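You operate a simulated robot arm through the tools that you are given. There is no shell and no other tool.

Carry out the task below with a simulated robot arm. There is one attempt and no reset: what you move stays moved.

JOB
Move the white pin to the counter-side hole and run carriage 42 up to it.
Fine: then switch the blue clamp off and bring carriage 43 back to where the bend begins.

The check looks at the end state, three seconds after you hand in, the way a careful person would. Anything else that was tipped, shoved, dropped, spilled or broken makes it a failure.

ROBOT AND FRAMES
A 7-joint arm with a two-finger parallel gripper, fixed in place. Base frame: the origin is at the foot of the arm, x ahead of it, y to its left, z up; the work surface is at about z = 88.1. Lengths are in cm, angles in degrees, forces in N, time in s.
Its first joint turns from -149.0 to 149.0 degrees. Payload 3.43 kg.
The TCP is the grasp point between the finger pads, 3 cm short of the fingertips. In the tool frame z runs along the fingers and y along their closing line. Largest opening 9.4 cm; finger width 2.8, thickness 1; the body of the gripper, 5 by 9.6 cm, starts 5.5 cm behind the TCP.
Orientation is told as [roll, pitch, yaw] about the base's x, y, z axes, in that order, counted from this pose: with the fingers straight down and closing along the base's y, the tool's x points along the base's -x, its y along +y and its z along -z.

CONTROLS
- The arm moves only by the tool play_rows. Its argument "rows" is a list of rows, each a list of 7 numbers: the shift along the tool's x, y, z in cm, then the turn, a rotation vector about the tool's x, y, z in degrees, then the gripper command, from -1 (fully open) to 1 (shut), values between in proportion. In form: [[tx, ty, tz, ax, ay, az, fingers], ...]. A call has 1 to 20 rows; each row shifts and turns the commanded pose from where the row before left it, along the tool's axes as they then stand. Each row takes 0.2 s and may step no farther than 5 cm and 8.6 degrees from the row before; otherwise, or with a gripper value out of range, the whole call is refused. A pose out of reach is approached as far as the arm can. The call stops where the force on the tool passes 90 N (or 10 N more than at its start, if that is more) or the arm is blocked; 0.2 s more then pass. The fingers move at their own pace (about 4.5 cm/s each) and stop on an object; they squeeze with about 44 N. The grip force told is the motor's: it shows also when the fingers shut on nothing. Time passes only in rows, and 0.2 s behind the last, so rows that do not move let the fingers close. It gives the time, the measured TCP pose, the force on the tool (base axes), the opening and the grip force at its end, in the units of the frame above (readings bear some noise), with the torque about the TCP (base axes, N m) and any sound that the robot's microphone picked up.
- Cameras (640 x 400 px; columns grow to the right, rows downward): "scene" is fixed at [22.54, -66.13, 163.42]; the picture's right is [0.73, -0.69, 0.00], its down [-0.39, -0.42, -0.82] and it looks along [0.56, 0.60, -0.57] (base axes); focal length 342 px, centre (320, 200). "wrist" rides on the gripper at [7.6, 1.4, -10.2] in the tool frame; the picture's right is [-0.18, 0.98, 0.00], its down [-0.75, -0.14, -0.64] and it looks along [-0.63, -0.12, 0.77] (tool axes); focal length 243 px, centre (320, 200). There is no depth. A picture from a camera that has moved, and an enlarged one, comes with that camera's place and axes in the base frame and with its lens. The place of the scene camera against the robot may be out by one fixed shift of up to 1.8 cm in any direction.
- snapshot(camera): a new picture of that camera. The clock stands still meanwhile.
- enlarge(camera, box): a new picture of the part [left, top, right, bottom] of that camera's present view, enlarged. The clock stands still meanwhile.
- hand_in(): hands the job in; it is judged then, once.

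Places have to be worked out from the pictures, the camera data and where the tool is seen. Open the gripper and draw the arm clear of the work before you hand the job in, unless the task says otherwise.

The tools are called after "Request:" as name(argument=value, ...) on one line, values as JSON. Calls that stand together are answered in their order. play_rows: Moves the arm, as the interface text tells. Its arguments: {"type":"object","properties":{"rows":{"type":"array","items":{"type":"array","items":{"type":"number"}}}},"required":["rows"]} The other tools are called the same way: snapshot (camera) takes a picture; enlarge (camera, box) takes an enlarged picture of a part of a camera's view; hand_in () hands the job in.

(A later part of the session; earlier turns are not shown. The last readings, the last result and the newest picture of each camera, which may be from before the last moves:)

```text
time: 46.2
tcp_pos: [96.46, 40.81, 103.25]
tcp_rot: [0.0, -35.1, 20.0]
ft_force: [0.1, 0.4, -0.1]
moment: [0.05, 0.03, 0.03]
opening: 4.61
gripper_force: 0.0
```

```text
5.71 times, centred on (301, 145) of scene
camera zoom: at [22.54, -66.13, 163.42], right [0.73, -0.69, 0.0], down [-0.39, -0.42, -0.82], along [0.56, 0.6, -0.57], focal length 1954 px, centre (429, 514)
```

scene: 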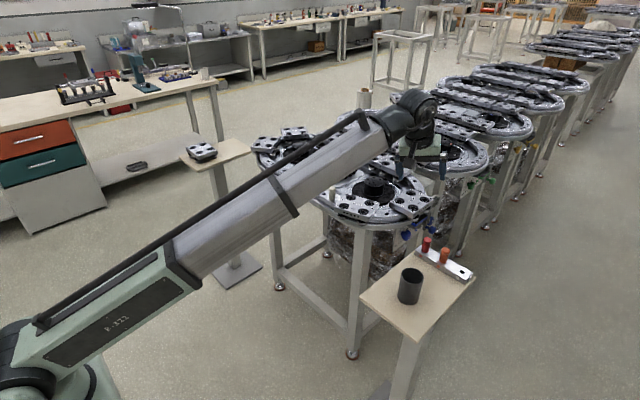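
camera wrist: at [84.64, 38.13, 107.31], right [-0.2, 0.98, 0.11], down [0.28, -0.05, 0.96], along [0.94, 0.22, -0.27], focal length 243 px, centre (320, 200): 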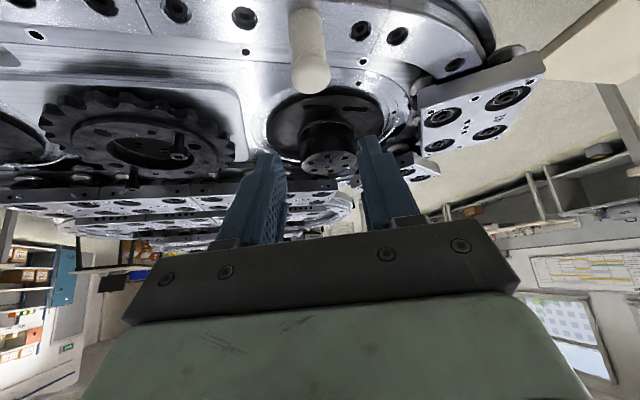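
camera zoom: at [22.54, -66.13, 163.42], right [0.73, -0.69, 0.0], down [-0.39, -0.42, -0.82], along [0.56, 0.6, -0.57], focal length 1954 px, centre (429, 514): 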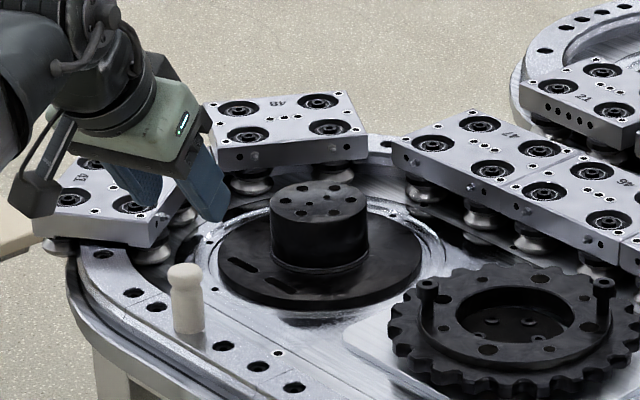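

The pin stands upright in the counter-side hole. Next I close the fingers, yaw to 10°, and travel back to hover behind carriage 42's trailing (−y) edge.

Request:
play_rows(rows=[[0, 0, 0, 2.87, 0, 4.1, 1], [0, 0, 0, 2.87, 0, 4.1, 1], [0.4, -3.743, -0.346, 0, 0, 0, 1], [0.4, -3.743, -0.346, 0, 0, 0, 1], [0.4, -3.743, -0.346, 0, 0, 0, 1], [0.4, -3.743, -0.346, 0, 0, 0, 1], [0.4, -3.743, -0.346, 0, 0, 0, 1], [0.4, -3.743, -0.346, 0, 0, 0, 1], [0.4, -3.743, -0.346, 0, 0, 0, 1], [0.4, -3.743, -0.346, 0, 0, 0, 1], [0.4, -3.743, -0.346, 0, 0, 0, 1], [0.4, -3.743, -0.346, 0, 0, 0, 1], [0.4, -3.743, -0.346, 0, 0, 0, 1], [0.4, -3.743, -0.346, 0, 0, 0, 1], [0.4, -3.743, -0.346, 0, 0, 0, 1], [0.4, -3.743, -0.346, 0, 0, 0, 1], [0, 0, 0, 0, 0, 0, 1]])

Request:
snapshot(camera="wrist")

Request:
enlarge(camera="scene", box=[310, 130, 450, 240])

```text
time: 49.8
tcp_pos: [98.28, -12.01, 104.09]
tcp_rot: [0.0, -34.8, 10.1]
ft_force: [-0.2, -0.3, 0.8]
moment: [0.01, 0.02, 0.01]
opening: 0.0
gripper_force: 32.7
```

```text
taken
camera wrist: at [86.19, -12.63, 108.11], right [-0.02, 0.99, 0.11], down [0.27, -0.1, 0.96], along [0.96, 0.05, -0.27], focal length 243 px, centre (320, 200)
```

wrist: 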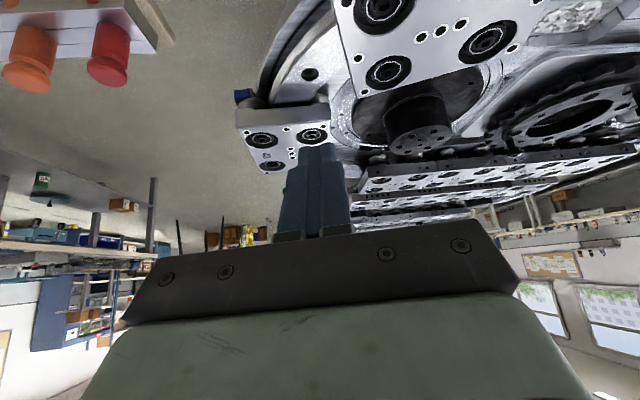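

```text
3.64 times, centred on (380, 185) of scene
camera zoom: at [22.54, -66.13, 163.42], right [0.73, -0.69, 0.0], down [-0.39, -0.42, -0.82], along [0.56, 0.6, -0.57], focal length 1244 px, centre (102, 254)
```

zoom: 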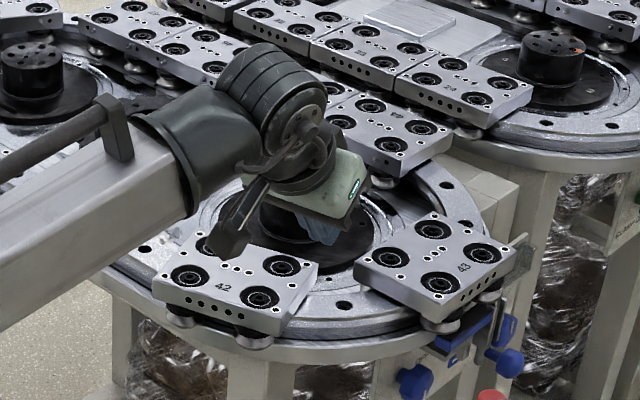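

The closed fingers hover in the gap between 42 and 43. I lower them to plate height behind 42's trailing edge.

Request:
play_rows(rows=[[0.631, 0, 0.901, 0, 0, 0, 1], [0.631, 0, 0.901, 0, 0, 0, 1], [0.631, 0, 0.901, 0, 0, 0, 1], [0.631, 0, 0.901, 0, 0, 0, 1], [0.631, 0, 0.901, 0, 0, 0, 1], [0.631, 0, 0.901, 0, 0, 0, 1], [0.631, 0, 0.901, 0, 0, 0, 1], [0.5, 0, 0.714, 0, 0, 0, 1], [0, 0, 0, 0, 0, 0, 1]])

Request:
snapshot(camera="wrist")

Request:
enlarge(camera="scene", box=[330, 160, 430, 230])

```text
time: 51.8
tcp_pos: [98.22, -11.94, 95.62]
tcp_rot: [0.1, -34.8, 10.0]
ft_force: [-0.3, 0.5, 0.0]
moment: [0.02, -0.01, -0.03]
opening: 0.0
gripper_force: 32.7
```

```text
taken
camera wrist: at [86.11, -12.6, 99.56], right [-0.02, 0.99, 0.11], down [0.27, -0.1, 0.96], along [0.96, 0.05, -0.27], focal length 243 px, centre (320, 200)
```

wrist: 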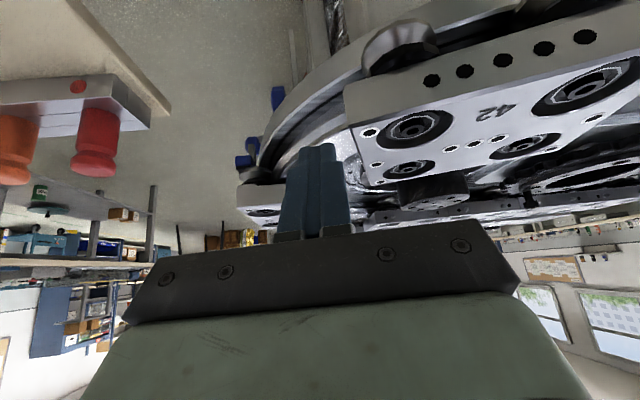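

```text
5.71 times, centred on (380, 195) of scene
camera zoom: at [22.54, -66.13, 163.42], right [0.73, -0.69, 0.0], down [-0.39, -0.42, -0.82], along [0.56, 0.6, -0.57], focal length 1954 px, centre (-23, 229)
```

zoom: 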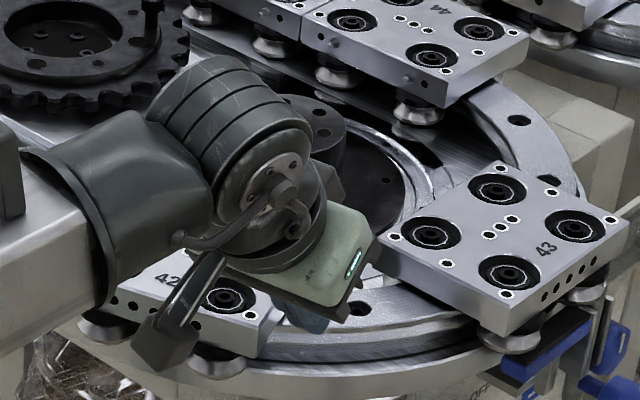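

The fingertips are behind 42's trailing face. I lower slightly and begin a gentle push around the end of the bend.

Request:
play_rows(rows=[[-0.09, 0.84, 0.288, 0, 0, 0, 1], [-0.09, 0.84, 0.288, 0, 0, 0, 1], [0.207, 0.73, -0.145, 0, 0, 0, 1], [0.207, 0.73, -0.145, 0, 0, 0, 1], [0.207, 0.73, -0.145, 0, 0, 0, 1], [0.207, 0.73, -0.145, 0, 0, 0, 1], [0, 0, 0, 0, 0, 0, 1]])

Request:
snapshot(camera="wrist")

Request:
enlarge(camera="scene", box=[310, 150, 430, 240])

```text
time: 53.4
tcp_pos: [96.96, -7.38, 95.23]
tcp_rot: [0.0, -35.0, 10.1]
ft_force: [-2.5, -3.2, -0.3]
moment: [-0.09, 0.04, -0.06]
opening: 0.0
gripper_force: 32.6
```

```text
taken
camera wrist: at [84.83, -8.11, 99.17], right [-0.02, 0.99, 0.11], down [0.27, -0.1, 0.96], along [0.96, 0.05, -0.27], focal length 243 px, centre (320, 200)
```

wrist: 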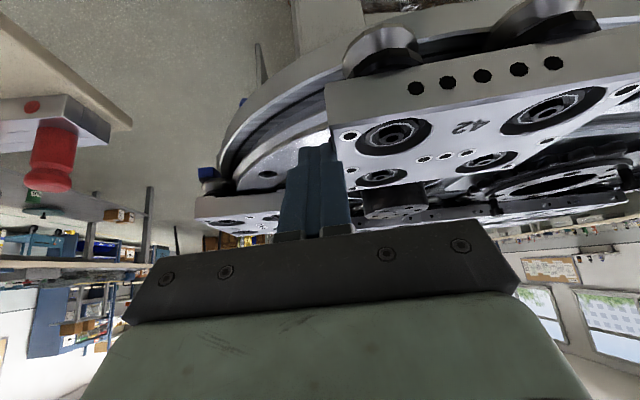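

```text
4.44 times, centred on (370, 195) of scene
camera zoom: at [22.54, -66.13, 163.42], right [0.73, -0.69, 0.0], down [-0.39, -0.42, -0.82], along [0.56, 0.6, -0.57], focal length 1520 px, centre (98, 222)
```

zoom: 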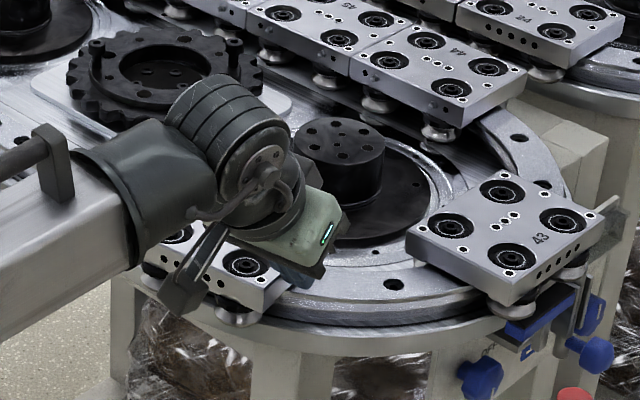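

42 rolls along easily (about 4 N). I continue round onto the straight and push along +y.

Request:
play_rows(rows=[[0.139, 0.766, -0.097, 0, 0, 0, 1], [0.139, 0.766, -0.097, 0, 0, 0, 1], [0.139, 0.766, -0.097, 0, 0, 0, 1], [0.139, 0.766, -0.097, 0, 0, 0, 1], [-0.171, 1.182, 0.12, 0, 0, 0, 1], [-0.171, 1.182, 0.12, 0, 0, 0, 1], [-0.171, 1.182, 0.12, 0, 0, 0, 1], [-0.171, 1.182, 0.12, 0, 0, 0, 1], [-0.171, 1.182, 0.12, 0, 0, 0, 1], [-0.171, 1.182, 0.12, 0, 0, 0, 1], [-0.171, 1.182, 0.12, 0, 0, 0, 1], [-0.171, 1.182, 0.12, 0, 0, 0, 1], [0, 0, 0, 0, 0, 0, 1]])

Request:
snapshot(camera="wrist")

Request:
enlarge(camera="scene", box=[260, 120, 440, 240])

```text
time: 56.2
tcp_pos: [95.7, 5.11, 95.17]
tcp_rot: [0.0, -34.9, 10.0]
ft_force: [-0.5, -0.8, 0.6]
moment: [0.01, 0.02, -0.01]
opening: 0.0
gripper_force: 33.1
```

```text
taken
camera wrist: at [83.66, 4.37, 99.15], right [-0.02, 0.99, 0.11], down [0.27, -0.1, 0.96], along [0.96, 0.05, -0.27], focal length 243 px, centre (320, 200)
```

wrist: 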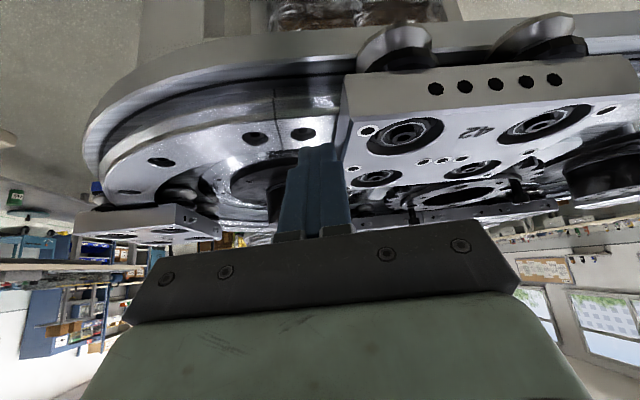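

```text
3.33 times, centred on (350, 180) of scene
camera zoom: at [22.54, -66.13, 163.42], right [0.73, -0.69, 0.0], down [-0.39, -0.42, -0.82], along [0.56, 0.6, -0.57], focal length 1140 px, centre (220, 267)
```

zoom: 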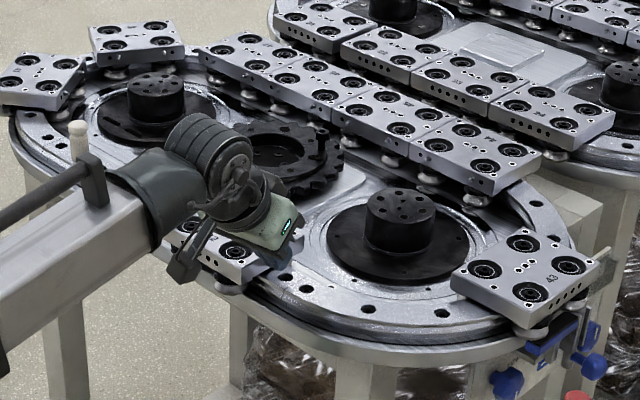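

42 is now on the straight with the finger behind it. I keep pushing toward the pin.

Request:
play_rows(rows=[[-0.171, 1.182, 0.12, 0, 0, 0, 1], [-0.171, 1.182, 0.12, 0, 0, 0, 1], [-0.171, 1.182, 0.12, 0, 0, 0, 1], [-0.171, 1.182, 0.12, 0, 0, 0, 1], [-0.171, 1.182, 0.12, 0, 0, 0, 1], [-0.171, 1.182, 0.12, 0, 0, 0, 1], [-0.171, 1.182, 0.12, 0, 0, 0, 1], [-0.171, 1.182, 0.12, 0, 0, 0, 1], [-0.171, 1.182, 0.12, 0, 0, 0, 1], [-0.171, 1.182, 0.12, 0, 0, 0, 1], [-0.171, 1.182, 0.12, 0, 0, 0, 1], [-0.171, 1.182, 0.12, 0, 0, 0, 1], [-0.171, 1.182, 0.12, 0, 0, 0, 1], [-0.114, 0.788, 0.08, 0, 0, 0, 1], [0, 0, 0, 0, 0, 0, 1]])

Request:
snapshot(camera="wrist")

Request:
enlarge(camera="scene", box=[250, 110, 370, 200])

```text
time: 59.4
tcp_pos: [95.72, 21.33, 95.1]
tcp_rot: [-0.1, -34.9, 10.1]
ft_force: [0.4, -1.3, -0.3]
moment: [0.01, 0.0, -0.05]
opening: 0.01
gripper_force: 32.8
```

```text
taken
camera wrist: at [83.6, 20.78, 99.14], right [-0.02, 0.99, 0.11], down [0.27, -0.1, 0.96], along [0.96, 0.05, -0.27], focal length 243 px, centre (320, 200)
```

wrist: 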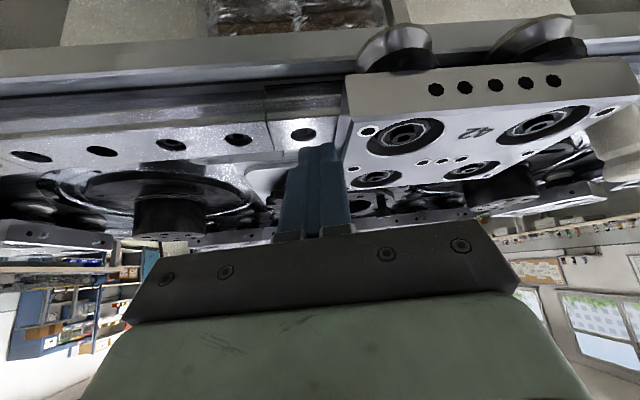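

```text
4.44 times, centred on (310, 155) of scene
camera zoom: at [22.54, -66.13, 163.42], right [0.73, -0.69, 0.0], down [-0.39, -0.42, -0.82], along [0.56, 0.6, -0.57], focal length 1520 px, centre (364, 400)
```

zoom: 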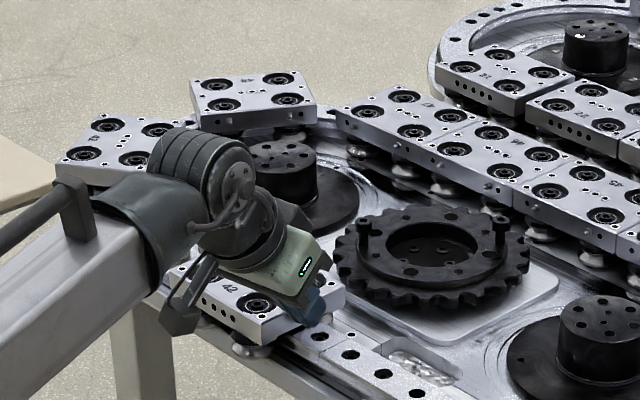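

About 4.5 cm remain to the pin; I continue with slower steps.

Request:
play_rows(rows=[[-0.085, 0.591, 0.06, 0, 0, 0, 1], [-0.085, 0.591, 0.06, 0, 0, 0, 1], [-0.085, 0.591, 0.06, 0, 0, 0, 1], [-0.085, 0.591, 0.06, 0, 0, 0, 1], [-0.085, 0.591, 0.06, 0, 0, 0, 1], [-0.043, 0.295, 0.03, 0, 0, 0, 1], [-0.043, 0.295, 0.03, 0, 0, 0, 1], [0, 0, 0, 0, 0, 0, 1]])

Request:
snapshot(camera="wrist")

```text
time: 61.2
tcp_pos: [95.78, 25.05, 95.09]
tcp_rot: [0.0, -34.9, 9.9]
ft_force: [-0.6, -3.5, 0.4]
moment: [-0.03, 0.01, -0.07]
opening: 0.0
gripper_force: 33.0
```

```text
taken
camera wrist: at [83.66, 24.3, 99.13], right [-0.02, 0.99, 0.11], down [0.27, -0.1, 0.96], along [0.96, 0.05, -0.27], focal length 243 px, centre (320, 200)
```

wrist: 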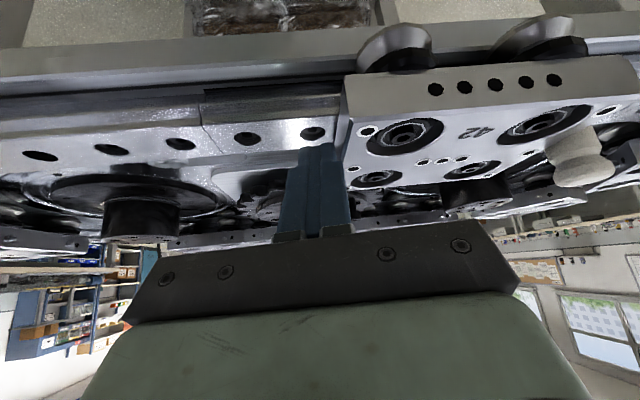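

The pin's head is now just past 42's leading edge. I creep on in 0.2 cm steps to feel contact.

Request:
play_rows(rows=[[-0.028, 0.197, 0.02, 0, 0, 0, 1], [-0.028, 0.197, 0.02, 0, 0, 0, 1], [0, 0, 0, 0, 0, 0, 1]])

Request:
play_rows(rows=[[-0.028, 0.197, 0.02, 0, 0, 0, 1], [-0.028, 0.197, 0.02, 0, 0, 0, 1], [0, 0, 0, 0, 0, 0, 1]])

Request:
enlarge(camera="wrist", box=[440, 60, 640, 220])

Request:
enlarge(camera="scene", box=[250, 120, 330, 180])

```text
time: 62.0
tcp_pos: [95.74, 25.46, 95.18]
tcp_rot: [0.0, -34.9, 10.0]
ft_force: [-0.6, -2.8, -0.3]
moment: [-0.04, 0.05, -0.04]
opening: 0.02
gripper_force: 33.4
```

```text
time: 62.8
tcp_pos: [95.74, 25.78, 95.14]
tcp_rot: [0.0, -35.0, 10.0]
ft_force: [0.6, -1.7, 2.5]
moment: [0.01, -0.06, -0.08]
opening: 0.0
gripper_force: 33.1
```

```text
2.50 times, centred on (540, 140) of wrist
camera zoom: at [83.65, 25.12, 99.12], right [-0.02, 0.99, 0.11], down [0.27, -0.1, 0.96], along [0.96, 0.05, -0.27], focal length 606 px, centre (-230, 350)
```

zoom: 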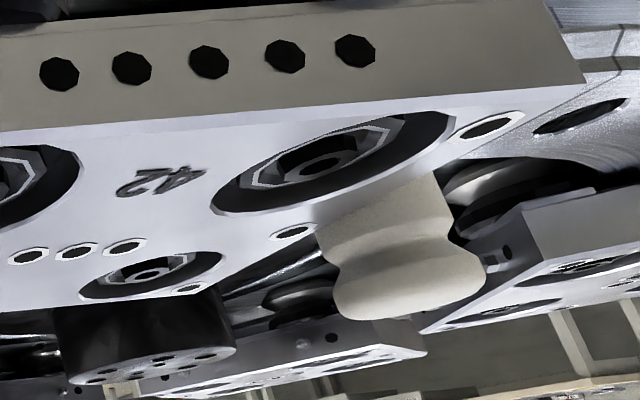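

```text
6.67 times, centred on (290, 150) of scene
camera zoom: at [22.54, -66.13, 163.42], right [0.73, -0.69, 0.0], down [-0.39, -0.42, -0.82], along [0.56, 0.6, -0.57], focal length 2280 px, centre (520, 533)
```

zoom: 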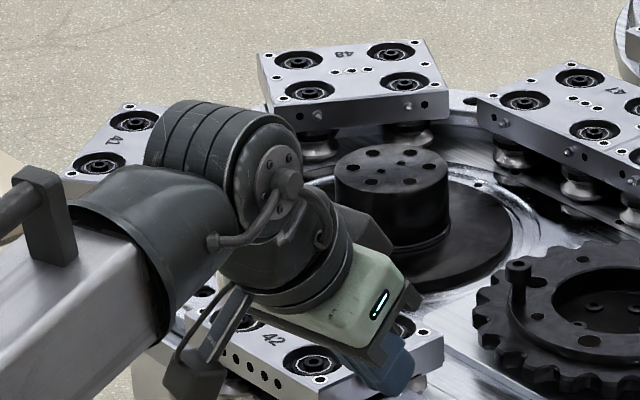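

The pin is right at the plate edge. I keep creeping and watch for the force to rise.

Request:
play_rows(rows=[[-0.014, 0.0985, 0.01, 0, 0, 0, 1], [-0.014, 0.0985, 0.01, 0, 0, 0, 1], [0, 0, 0, 0, 0, 0, 1]])

Request:
play_rows(rows=[[-0.014, 0.0985, 0.01, 0, 0, 0, 1], [-0.014, 0.0985, 0.01, 0, 0, 0, 1], [0, 0, 0, 0, 0, 0, 1]])

Request:
enlarge(camera="wrist", box=[440, 60, 640, 220])

```text
time: 63.6
tcp_pos: [95.75, 25.92, 95.11]
tcp_rot: [-0.2, -34.9, 10.0]
ft_force: [0.0, -12.2, 1.9]
moment: [-0.18, -0.02, -0.32]
opening: 0.01
gripper_force: 32.3
```

```text
time: 64.4
tcp_pos: [95.77, 25.98, 95.12]
tcp_rot: [-0.4, -34.9, 10.0]
ft_force: [2.3, -28.2, 0.8]
moment: [-0.5, -0.03, -0.72]
opening: 0.0
gripper_force: 32.5
```

```text
2.50 times, centred on (540, 140) of wrist
camera zoom: at [83.65, 25.32, 99.11], right [-0.02, 0.99, 0.1], down [0.27, -0.09, 0.96], along [0.96, 0.05, -0.27], focal length 606 px, centre (-230, 350)
```

zoom: 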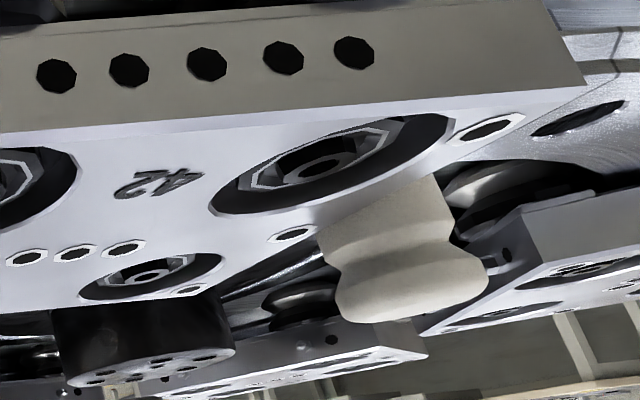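

Force climbs to 28 N: 42 is firmly against the pin. I back the finger off and rise.

Request:
play_rows(rows=[[0.028, -0.197, -0.02, 0, 0, 0, 1], [0.071, -0.49, -0.05, 0, 0, 0, 1], [0.143, -0.985, -0.1, 0, 0, 0, 1], [-0.574, 0, -0.819, 0, 0, 0, 1], [-0.574, 0, -0.819, 0, 0, 0, 1], [-0.574, 0, -0.819, 0, 0, 0, 1], [-0.86, 0, -1.23, 0, 0, 0, 1], [-0.86, 0, -1.23, 0, 0, 0, 1], [-0.86, 0, -1.23, 0, 0, 0, 1], [-0.86, 0, -1.23, 0, 0, 0, 1], [-0.86, 0, -1.23, 0, 0, 0, 1], [-0.86, 0, -1.23, 0, 0, 0, 1], [0, 0, 0, 0, 0, 0, 1]])

Request:
snapshot(camera="wrist")

Request:
enlarge(camera="wrist", box=[300, 0, 540, 150])

```text
time: 67.2
tcp_pos: [95.63, 24.41, 107.1]
tcp_rot: [0.0, -35.0, 10.0]
ft_force: [-0.6, 0.5, 0.0]
moment: [-0.02, -0.01, 0.04]
opening: 0.0
gripper_force: 33.4
```

```text
taken
camera wrist: at [83.57, 23.87, 111.12], right [-0.02, 0.99, 0.11], down [0.27, -0.1, 0.96], along [0.96, 0.05, -0.27], focal length 243 px, centre (320, 200)
```

wrist: 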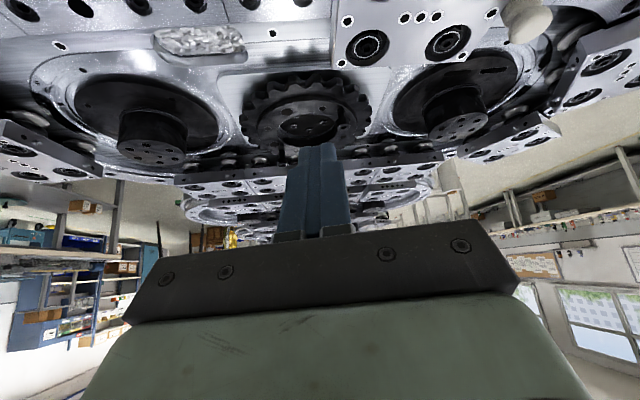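

```text
2.67 times, centred on (420, 75) of wrist
camera zoom: at [83.57, 23.87, 111.12], right [-0.02, 0.99, 0.11], down [0.27, -0.1, 0.96], along [0.96, 0.05, -0.27], focal length 647 px, centre (53, 533)
```

zoom: 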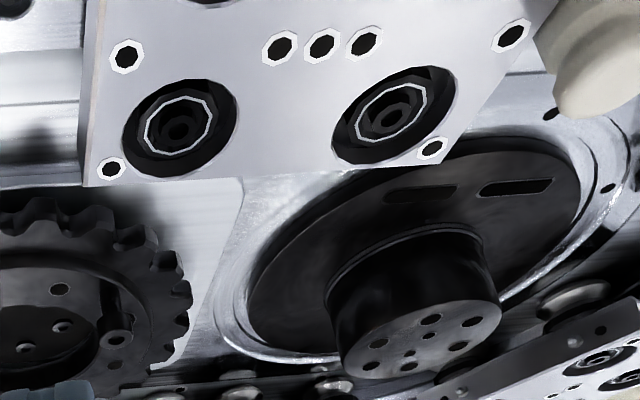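

42 sits against the pin. Now the clamp: I move the camera to the −x side, lower, to measure the CLAMP knob's thickness, stem and the clearances around it.

Request:
play_rows(rows=[[0.834, -3.65, 0.128, 0, 0, 0, 1], [0.834, -3.65, 0.128, 0, 0, 0, 1], [0.834, -3.65, 0.128, 0, 0, 0, 1], [0.834, -3.65, 0.128, 0, 0, 0, 1], [0.834, -3.65, 0.128, 0, 0, 0, 1], [0.834, -3.65, 0.128, 0, 0, 0, 1], [0.834, -3.65, 0.128, 0, 0, 0, 1], [0.834, -3.65, 0.128, 0, 0, 0, 1], [0.834, -3.65, 0.128, 0, 0, 0, 1], [0.834, -3.65, 0.128, 0, 0, 0, 1], [0.834, -3.65, 0.128, 0, 0, 0, 1], [0.834, -3.65, 0.128, 0, 0, 0, 1], [0, 0, 0, 0, 0, 0, 1]])

Request:
snapshot(camera="wrist")

Request:
snapshot(camera="scene")

```text
time: 70.0
tcp_pos: [96.21, -19.88, 100.03]
tcp_rot: [0.0, -35.0, 10.0]
ft_force: [0.7, 0.7, 0.5]
moment: [0.01, -0.02, 0.01]
opening: 0.02
gripper_force: 33.3
```

```text
taken
camera wrist: at [84.1, -20.67, 104.08], right [-0.02, 0.99, 0.11], down [0.27, -0.1, 0.96], along [0.96, 0.05, -0.27], focal length 243 px, centre (320, 200)
```

wrist: 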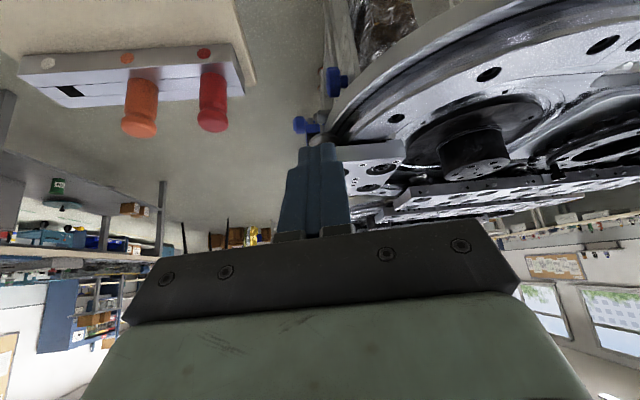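

```text
taken
```

scene: 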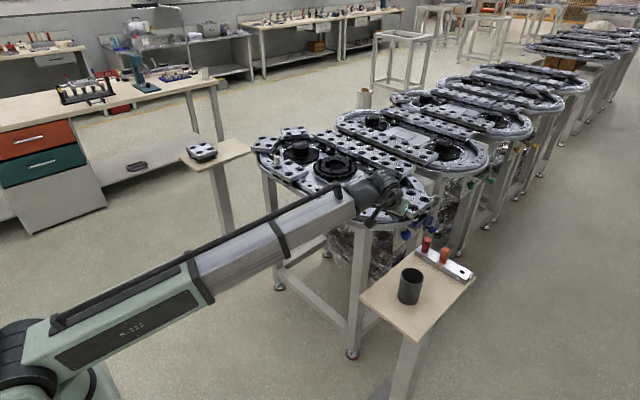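

Request:
enlarge(camera="wrist", box=[290, 50, 370, 140])

Request:
enlarge(camera="scene", box=[380, 200, 450, 250])

Request:
enlarge(camera="wrist", box=[0, 0, 340, 160])

```text
4.44 times, centred on (330, 95) of wrist
camera zoom: at [84.1, -20.67, 104.08], right [-0.02, 0.99, 0.11], down [0.27, -0.1, 0.96], along [0.96, 0.05, -0.27], focal length 1078 px, centre (276, 667)
```

zoom: 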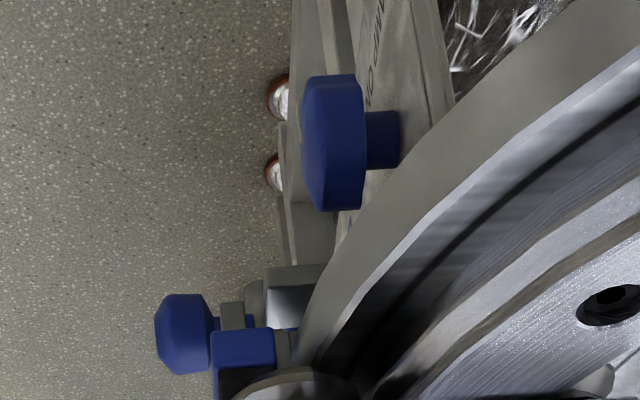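

```text
8.00 times, centred on (415, 225) of scene
camera zoom: at [22.54, -66.13, 163.42], right [0.73, -0.69, 0.0], down [-0.39, -0.42, -0.82], along [0.56, 0.6, -0.57], focal length 2736 px, centre (-440, 0)
```

zoom: 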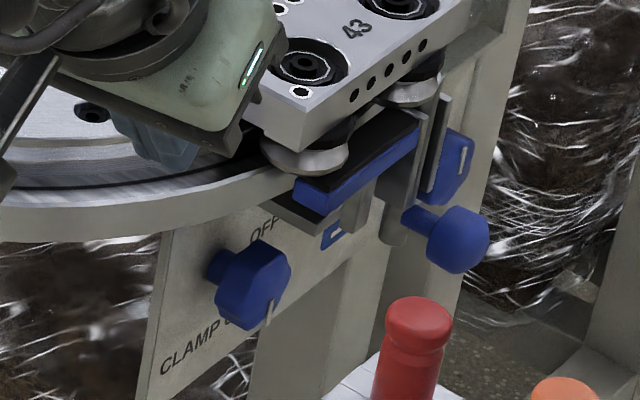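

```text
1.88 times, centred on (170, 80) of wrist
camera zoom: at [84.1, -20.67, 104.08], right [-0.02, 0.99, 0.11], down [0.27, -0.1, 0.96], along [0.96, 0.05, -0.27], focal length 457 px, centre (602, 426)
```

zoom: 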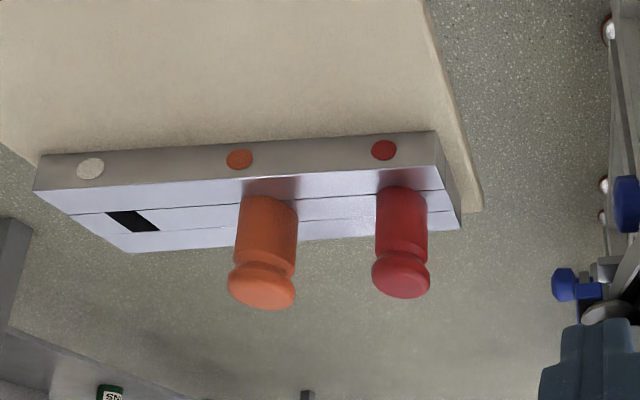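

From the −x side I can now see: knob spans y −16.3…−14.2 (≈4.8 cm across), panel at y≈−13, rim bottom z≈85, board top z≈84 with its edge at y≈−25. I check the table leg and the space below the knob before choosing the approach.

Request:
enlarge(camera="scene", box=[330, 200, 450, 290])

Request:
enlarge(camera="wrist", box=[280, 0, 480, 120])

```text
4.44 times, centred on (390, 245) of scene
camera zoom: at [22.54, -66.13, 163.42], right [0.73, -0.69, 0.0], down [-0.39, -0.42, -0.82], along [0.56, 0.6, -0.57], focal length 1520 px, centre (9, 0)
```

zoom: 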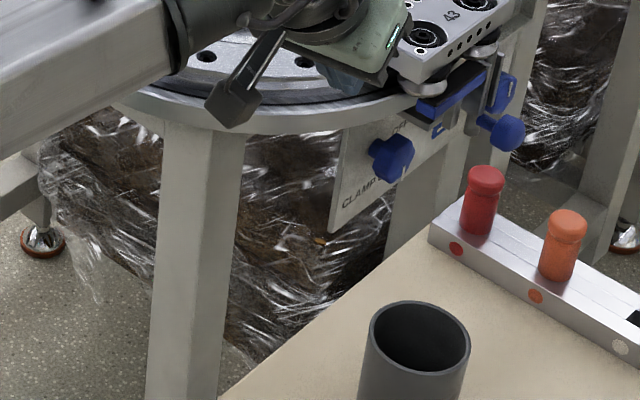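

```text
3.20 times, centred on (380, 60) of wrist
camera zoom: at [84.1, -20.67, 104.08], right [-0.02, 0.99, 0.11], down [0.27, -0.1, 0.96], along [0.96, 0.05, -0.27], focal length 776 px, centre (128, 648)
```

zoom: 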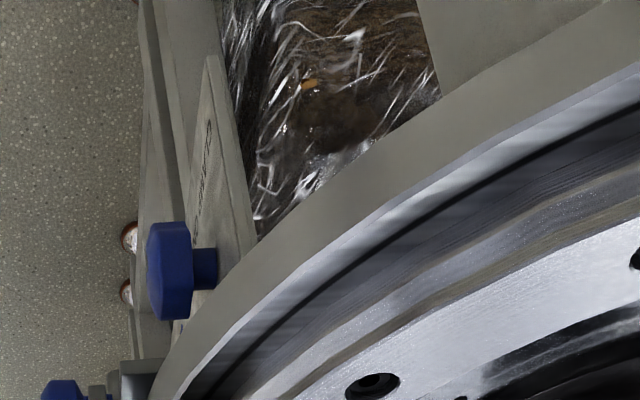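

Plan: with the tool near-horizontal (20° below), I'll bring one finger under the CLAMP knob and roll it like a rack: press up from below and push +x, which turns the pointer from down (ON) to +x (OFF). First I reorient in free air and open to ~4.4 cm.

Request:
play_rows(rows=[[0, 0, 0, 2.87, 0, 4.1, 0.064], [0, 0, 0, 2.87, 0, 4.1, 0.064], [0, 0, 0, 0, -7, 0, 0.064], [0, 0, 0, 0, -7, 0, 0.064], [0, 0, 0, 0, -7, 0, 0.064], [0, 0, 0, 0, -7, 0, 0.064], [0, 0, 0, 0, -7, 0, 0.064], [0, 0, 0, 0, 0, 0, 0.064]])

Request:
snapshot(camera="scene")

```text
time: 71.8
tcp_pos: [96.22, -19.8, 100.15]
tcp_rot: [0.0, -70.0, 0.1]
ft_force: [0.1, 0.7, 0.5]
moment: [0.02, 0.0, -0.02]
opening: 4.39
gripper_force: 0.0
```

```text
taken
```

scene: 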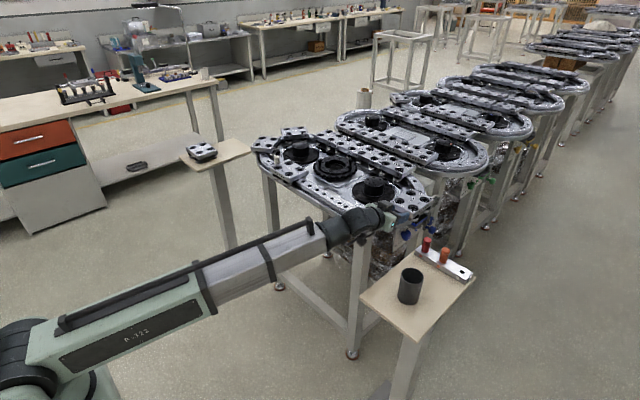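

The boom retracts as expected. With the near rail unobstructed, I also check 42 against the pin, and the wrist's surroundings.

Request:
enlarge(camera="scene", box=[250, 120, 350, 190])

Request:
enlarge(camera="scene", box=[300, 180, 460, 290])

Request:
snapshot(camera="wrist")

```text
5.71 times, centred on (300, 155) of scene
camera zoom: at [22.54, -66.13, 163.42], right [0.73, -0.69, 0.0], down [-0.39, -0.42, -0.82], along [0.56, 0.6, -0.57], focal length 1954 px, centre (434, 457)
```

zoom: 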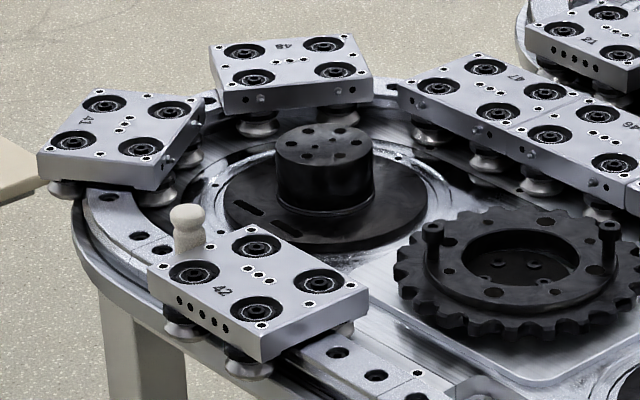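

```text
3.64 times, centred on (380, 235) of scene
camera zoom: at [22.54, -66.13, 163.42], right [0.73, -0.69, 0.0], down [-0.39, -0.42, -0.82], along [0.56, 0.6, -0.57], focal length 1244 px, centre (102, 73)
```

zoom: 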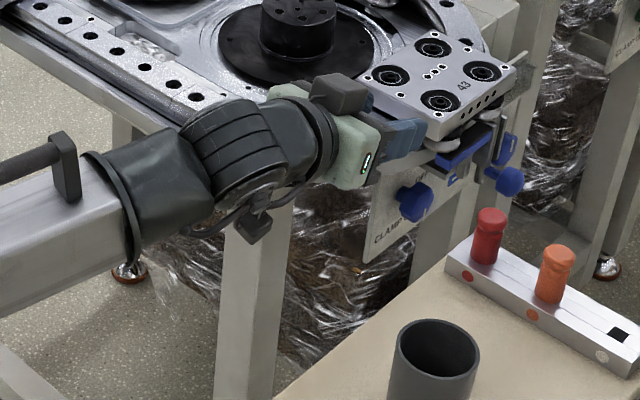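

```text
taken
camera wrist: at [84.03, -18.42, 96.48], right [0.06, 0.98, 0.17], down [-0.35, -0.14, 0.93], along [0.94, -0.12, 0.33], focal length 243 px, centre (320, 200)
```

wrist: 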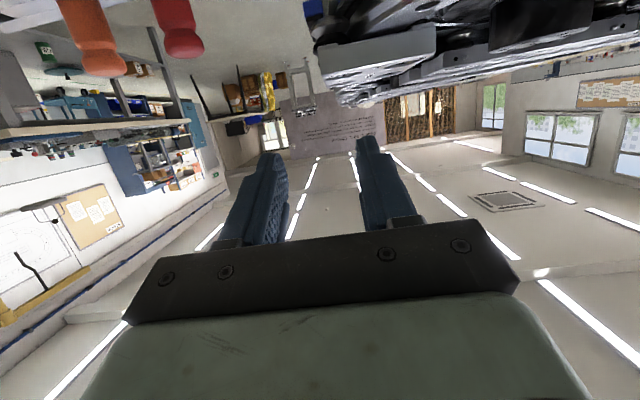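

42 stands snug against the pin. I zoom on the gripper: there is a dark box above the hand that I need to identify before going under the rim.

Request:
enlarge(camera="scene", box=[350, 185, 430, 245])

```text
6.67 times, centred on (390, 215) of scene
camera zoom: at [22.54, -66.13, 163.42], right [0.73, -0.69, 0.0], down [-0.39, -0.42, -0.82], along [0.56, 0.6, -0.57], focal length 2280 px, centre (-147, 100)
```

zoom: 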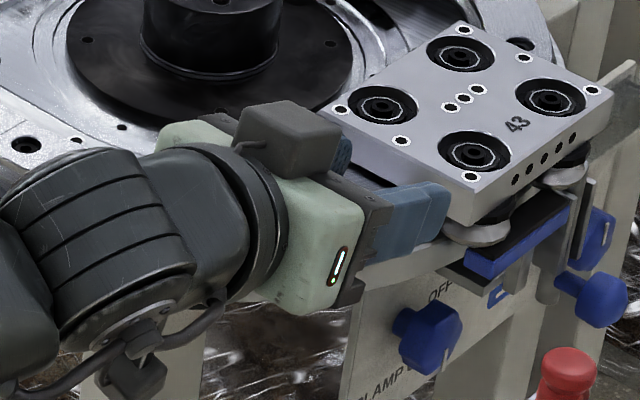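

It's a connector box on top of the hand, ~4.6 cm above the tool axis — still clear under the rim for this approach. I move to y=−17.8 and lower in steps beside the table.

Request:
play_rows(rows=[[2.28, 0.5, 1.04, 0, 0, 0, 0.064], [2.28, 0.5, 1.04, 0, 0, 0, 0.064], [2.28, 0.5, 1.04, 0, 0, 0, 0.064], [2.28, 0.5, 1.04, 0, 0, 0, 0.064], [0, 0, 0, 0, 0, 0, 0.064]])

Request:
enlarge(camera="scene", box=[250, 170, 470, 310])

Request:
snapshot(camera="wrist")

```text
time: 73.0
tcp_pos: [96.97, -17.78, 90.13]
tcp_rot: [-0.1, -70.0, 0.1]
ft_force: [0.3, 0.2, -0.2]
moment: [0.01, -0.01, 0.01]
opening: 4.39
gripper_force: 0.0
```

```text
2.86 times, centred on (360, 240) of scene
camera zoom: at [22.54, -66.13, 163.42], right [0.73, -0.69, 0.0], down [-0.39, -0.42, -0.82], along [0.56, 0.6, -0.57], focal length 977 px, centre (206, 86)
```

zoom: 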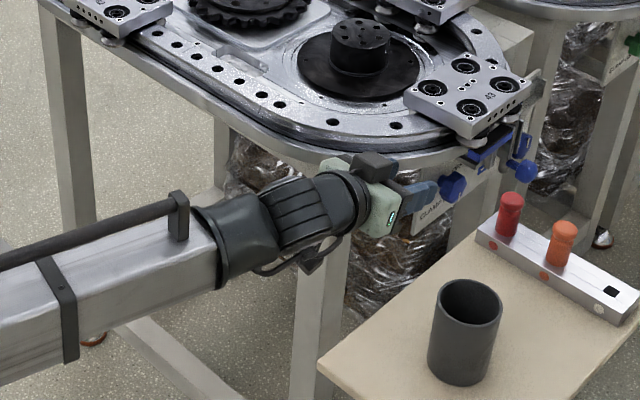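

```text
taken
camera wrist: at [84.85, -16.4, 86.44], right [0.06, 0.98, 0.17], down [-0.34, -0.14, 0.93], along [0.94, -0.12, 0.33], focal length 243 px, centre (320, 200)
```

wrist: 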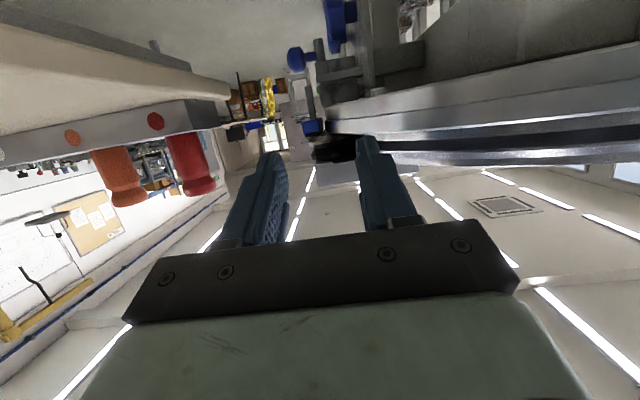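

Clear so far. I lower further to z≈79.7 in two stages.

Request:
play_rows(rows=[[1.954, 0, 0.711, 0, 0, 0, 0.064], [1.954, 0, 0.711, 0, 0, 0, 0.064], [1.954, 0, 0.711, 0, 0, 0, 0.064], [0, 0, 0, 0, 0, 0, 0.064]])

Request:
play_rows(rows=[[1.954, 0, 0.711, 0, 0, 0, 0.064], [1.954, 0, 0.711, 0, 0, 0, 0.064], [0, 0, 0, 0, 0, 0, 0.064]])

Request:
enlarge(camera="scene", box=[250, 170, 470, 310])

Request:
snapshot(camera="wrist")

```text
time: 74.0
tcp_pos: [96.95, -17.79, 83.94]
tcp_rot: [-0.1, -70.0, 0.2]
ft_force: [0.5, 0.3, 0.1]
moment: [-0.04, 0.0, -0.01]
opening: 4.41
gripper_force: 0.0
```

```text
time: 74.8
tcp_pos: [96.91, -17.97, 79.64]
tcp_rot: [-0.1, -69.9, 0.2]
ft_force: [0.3, 0.3, 0.2]
moment: [-0.03, 0.01, 0.02]
opening: 4.39
gripper_force: 0.0
```

```text
2.86 times, centred on (360, 240) of scene
camera zoom: at [22.54, -66.13, 163.42], right [0.73, -0.69, 0.0], down [-0.39, -0.42, -0.82], along [0.56, 0.6, -0.57], focal length 977 px, centre (206, 86)
```

zoom: 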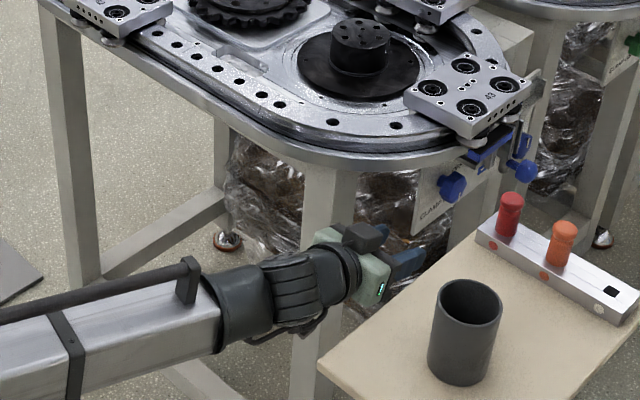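

```text
taken
camera wrist: at [84.77, -16.45, 76.02], right [0.06, 0.98, 0.17], down [-0.34, -0.14, 0.93], along [0.94, -0.12, 0.33], focal length 243 px, centre (320, 200)
```

wrist: 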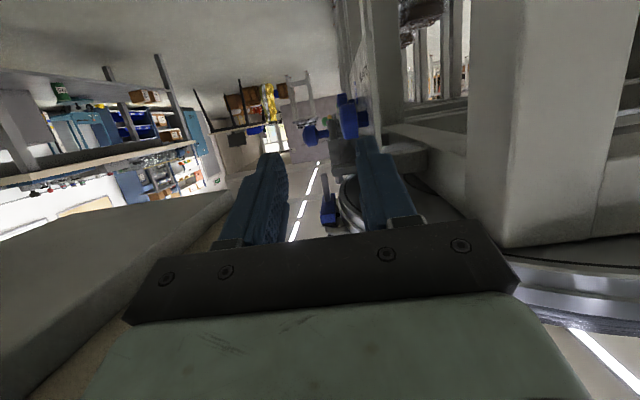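

I'm now level with the knob: leg on the right, board on the left, both clear. I zoom on the knob ahead.

Request:
enlarge(camera="wrist", box=[290, 70, 430, 200])

Request:
enlarge(camera="wrist", box=[320, 85, 380, 145])

```text
3.08 times, centred on (360, 135) of wrist
camera zoom: at [84.77, -16.45, 76.02], right [0.06, 0.98, 0.17], down [-0.34, -0.14, 0.93], along [0.94, -0.12, 0.33], focal length 746 px, centre (197, 400)
```

zoom: 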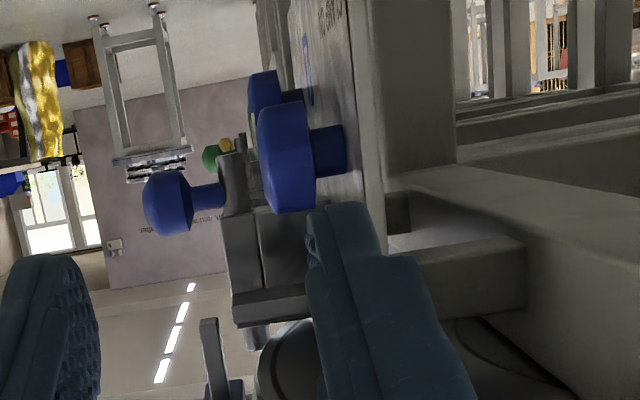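

```text
6.67 times, centred on (350, 115) of wrist
camera zoom: at [84.77, -16.45, 76.02], right [0.06, 0.98, 0.17], down [-0.34, -0.14, 0.93], along [0.94, -0.12, 0.33], focal length 1618 px, centre (120, 767)
```

zoom: 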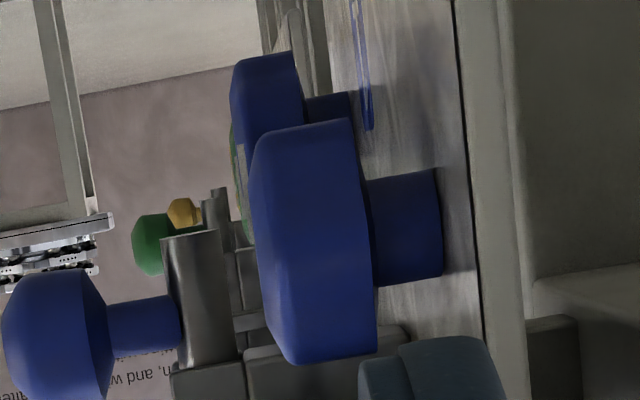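

The knob's axis is at about (114.2, −15.2, 77.5), radius ≈2.0, front at y=−16.2, back −14.2. I slide forward 14.5 cm along the tool axis so the +y finger ends just under it.

Request:
play_rows(rows=[[0.03, 0, 1.81, 0, 0, 0, 0.064], [0.03, 0, 1.81, 0, 0, 0, 0.064], [0.03, 0, 1.81, 0, 0, 0, 0.064], [0.03, 0, 1.81, 0, 0, 0, 0.064], [0.03, 0, 1.81, 0, 0, 0, 0.064], [0.03, 0, 1.81, 0, 0, 0, 0.064], [0, 0, 0, 0, 0, 0, 0.064]])

Request:
snapshot(camera="wrist")

Request:
enlarge(camera="scene", box=[330, 190, 450, 280])

```text
time: 76.4
tcp_pos: [107.01, -17.97, 75.83]
tcp_rot: [-0.1, -69.8, 0.0]
ft_force: [0.2, 0.3, 0.0]
moment: [-0.01, -0.03, -0.01]
opening: 4.39
gripper_force: 0.1
```

```text
taken
camera wrist: at [94.91, -16.48, 72.17], right [0.06, 0.98, 0.17], down [-0.34, -0.14, 0.93], along [0.94, -0.12, 0.33], focal length 243 px, centre (320, 200)
```

wrist: 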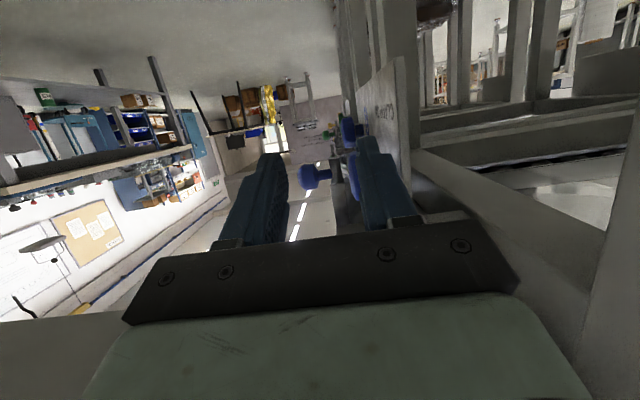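

```text
4.44 times, centred on (390, 235) of scene
camera zoom: at [22.54, -66.13, 163.42], right [0.73, -0.69, 0.0], down [-0.39, -0.42, -0.82], along [0.56, 0.6, -0.57], focal length 1520 px, centre (9, 44)
```

zoom: 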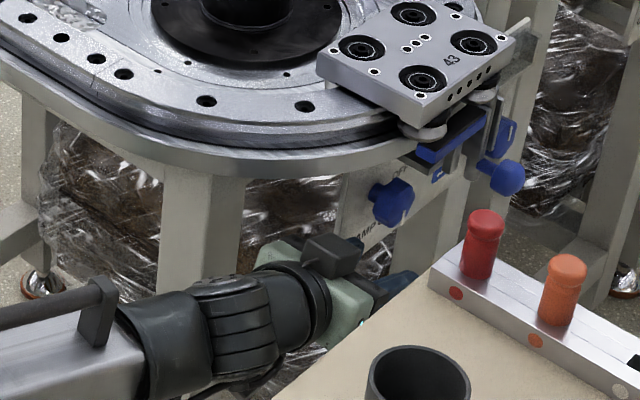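

Request:
enlarge(camera="wrist", box=[300, 90, 440, 220])

Request:
enlarge(camera="scene", box=[380, 215, 440, 260])

```text
3.08 times, centred on (370, 155) of wrist
camera zoom: at [94.91, -16.48, 72.17], right [0.06, 0.98, 0.17], down [-0.34, -0.14, 0.93], along [0.94, -0.12, 0.33], focal length 746 px, centre (166, 338)
```

zoom: 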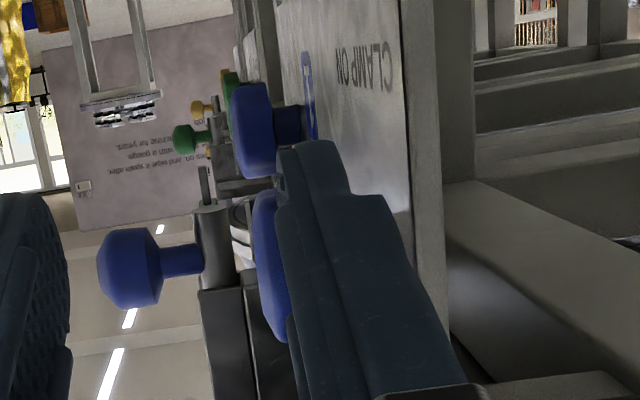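

```text
8.89 times, centred on (410, 238) of scene
camera zoom: at [22.54, -66.13, 163.42], right [0.73, -0.69, 0.0], down [-0.39, -0.42, -0.82], along [0.56, 0.6, -0.57], focal length 3040 px, centre (-480, -133)
```

zoom: 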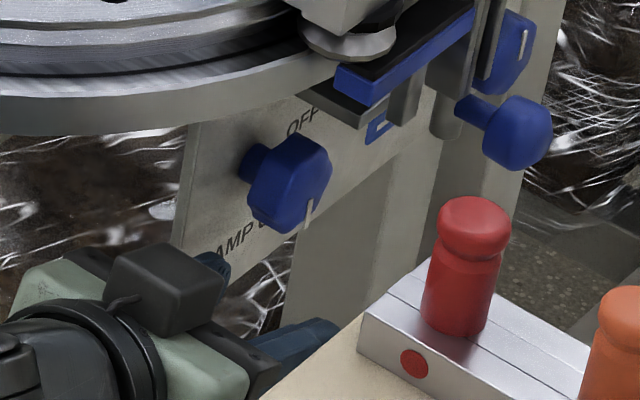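

The finger is lined up below the knob. I go forward the last 3.7 cm, to sit just under it without touching.

Request:
play_rows(rows=[[0.02, 0, 0.92, 0, 0, 0, 0.064], [0.02, 0, 0.92, 0, 0, 0, 0.064], [0.02, 0, 0.92, 0, 0, 0, 0.064], [0.02, 0, 0.92, 0, 0, 0, 0.064], [0, 0, 0, 0, 0, 0, 0.064]])

Request:
enlarge(camera="wrist", box=[300, 90, 440, 220])

Request:
enlarge(camera="scene", box=[380, 215, 440, 260])

```text
time: 77.6
tcp_pos: [110.47, -17.97, 74.47]
tcp_rot: [0.0, -69.9, 0.0]
ft_force: [0.6, -0.8, -0.7]
moment: [0.02, -0.02, -0.02]
opening: 4.4
gripper_force: 0.2
```

```text
3.08 times, centred on (370, 155) of wrist
camera zoom: at [98.33, -16.46, 70.81], right [0.06, 0.98, 0.17], down [-0.34, -0.14, 0.93], along [0.94, -0.12, 0.33], focal length 746 px, centre (166, 338)
```

zoom: 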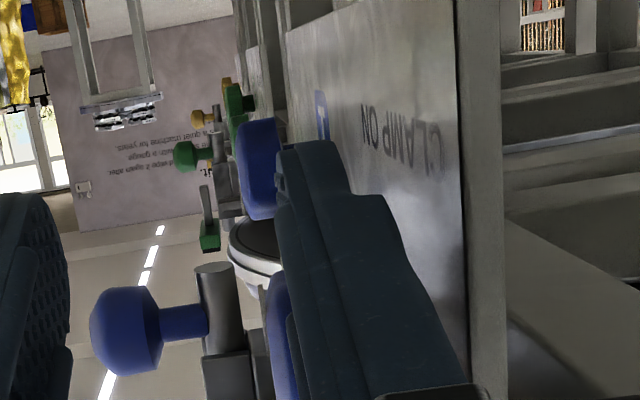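

```text
8.89 times, centred on (410, 238) of scene
camera zoom: at [22.54, -66.13, 163.42], right [0.73, -0.69, 0.0], down [-0.39, -0.42, -0.82], along [0.56, 0.6, -0.57], focal length 3040 px, centre (-480, -133)
```

zoom: 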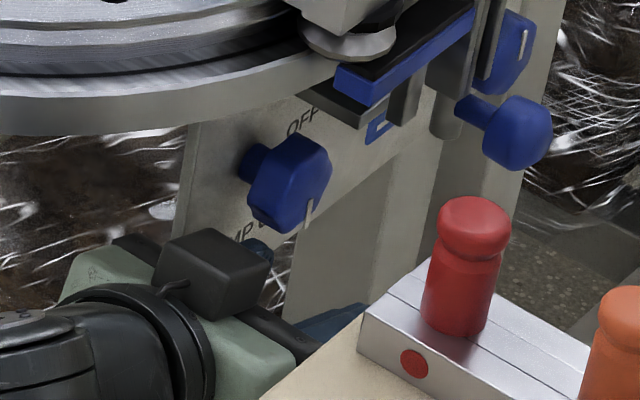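

The fingertip is just under the knob as computed. I raise perpendicular to the finger in small steps until contact shows in the force.

Request:
play_rows(rows=[[-0.15, 0, 0, 0, 0, 0, 0.064], [-0.15, 0, 0, 0, 0, 0, 0.064], [-0.15, 0, 0, 0, 0, 0, 0.064], [0, 0, 0, 0, 0, 0, 0.064]])

Request:
play_rows(rows=[[-0.1, 0, 0, 0, 0, 0, 0.064], [-0.1, 0, 0, 0, 0, 0, 0.064], [0, 0, 0, 0, 0, 0, 0.064]])

Request:
play_rows(rows=[[-0.1, 0, 0, 0, 0, 0, 0.064], [-0.1, 0, 0, 0, 0, 0, 0.064], [0, 0, 0, 0, 0, 0, 0.064]])

```text
time: 78.6
tcp_pos: [110.59, -17.95, 74.98]
tcp_rot: [-0.1, -70.0, 0.1]
ft_force: [0.1, -0.3, 0.0]
moment: [0.0, 0.02, 0.01]
opening: 4.44
gripper_force: 0.1
```

```text
time: 79.4
tcp_pos: [110.65, -17.83, 75.18]
tcp_rot: [-0.2, -69.9, 0.2]
ft_force: [0.3, -0.7, -0.3]
moment: [-0.01, -0.02, 0.0]
opening: 4.41
gripper_force: 0.1
```

```text
time: 80.2
tcp_pos: [110.83, -17.73, 75.32]
tcp_rot: [-0.1, -69.9, 0.2]
ft_force: [-5.5, -0.3, -8.1]
moment: [-0.23, 0.22, 0.06]
opening: 4.33
gripper_force: 0.1
```

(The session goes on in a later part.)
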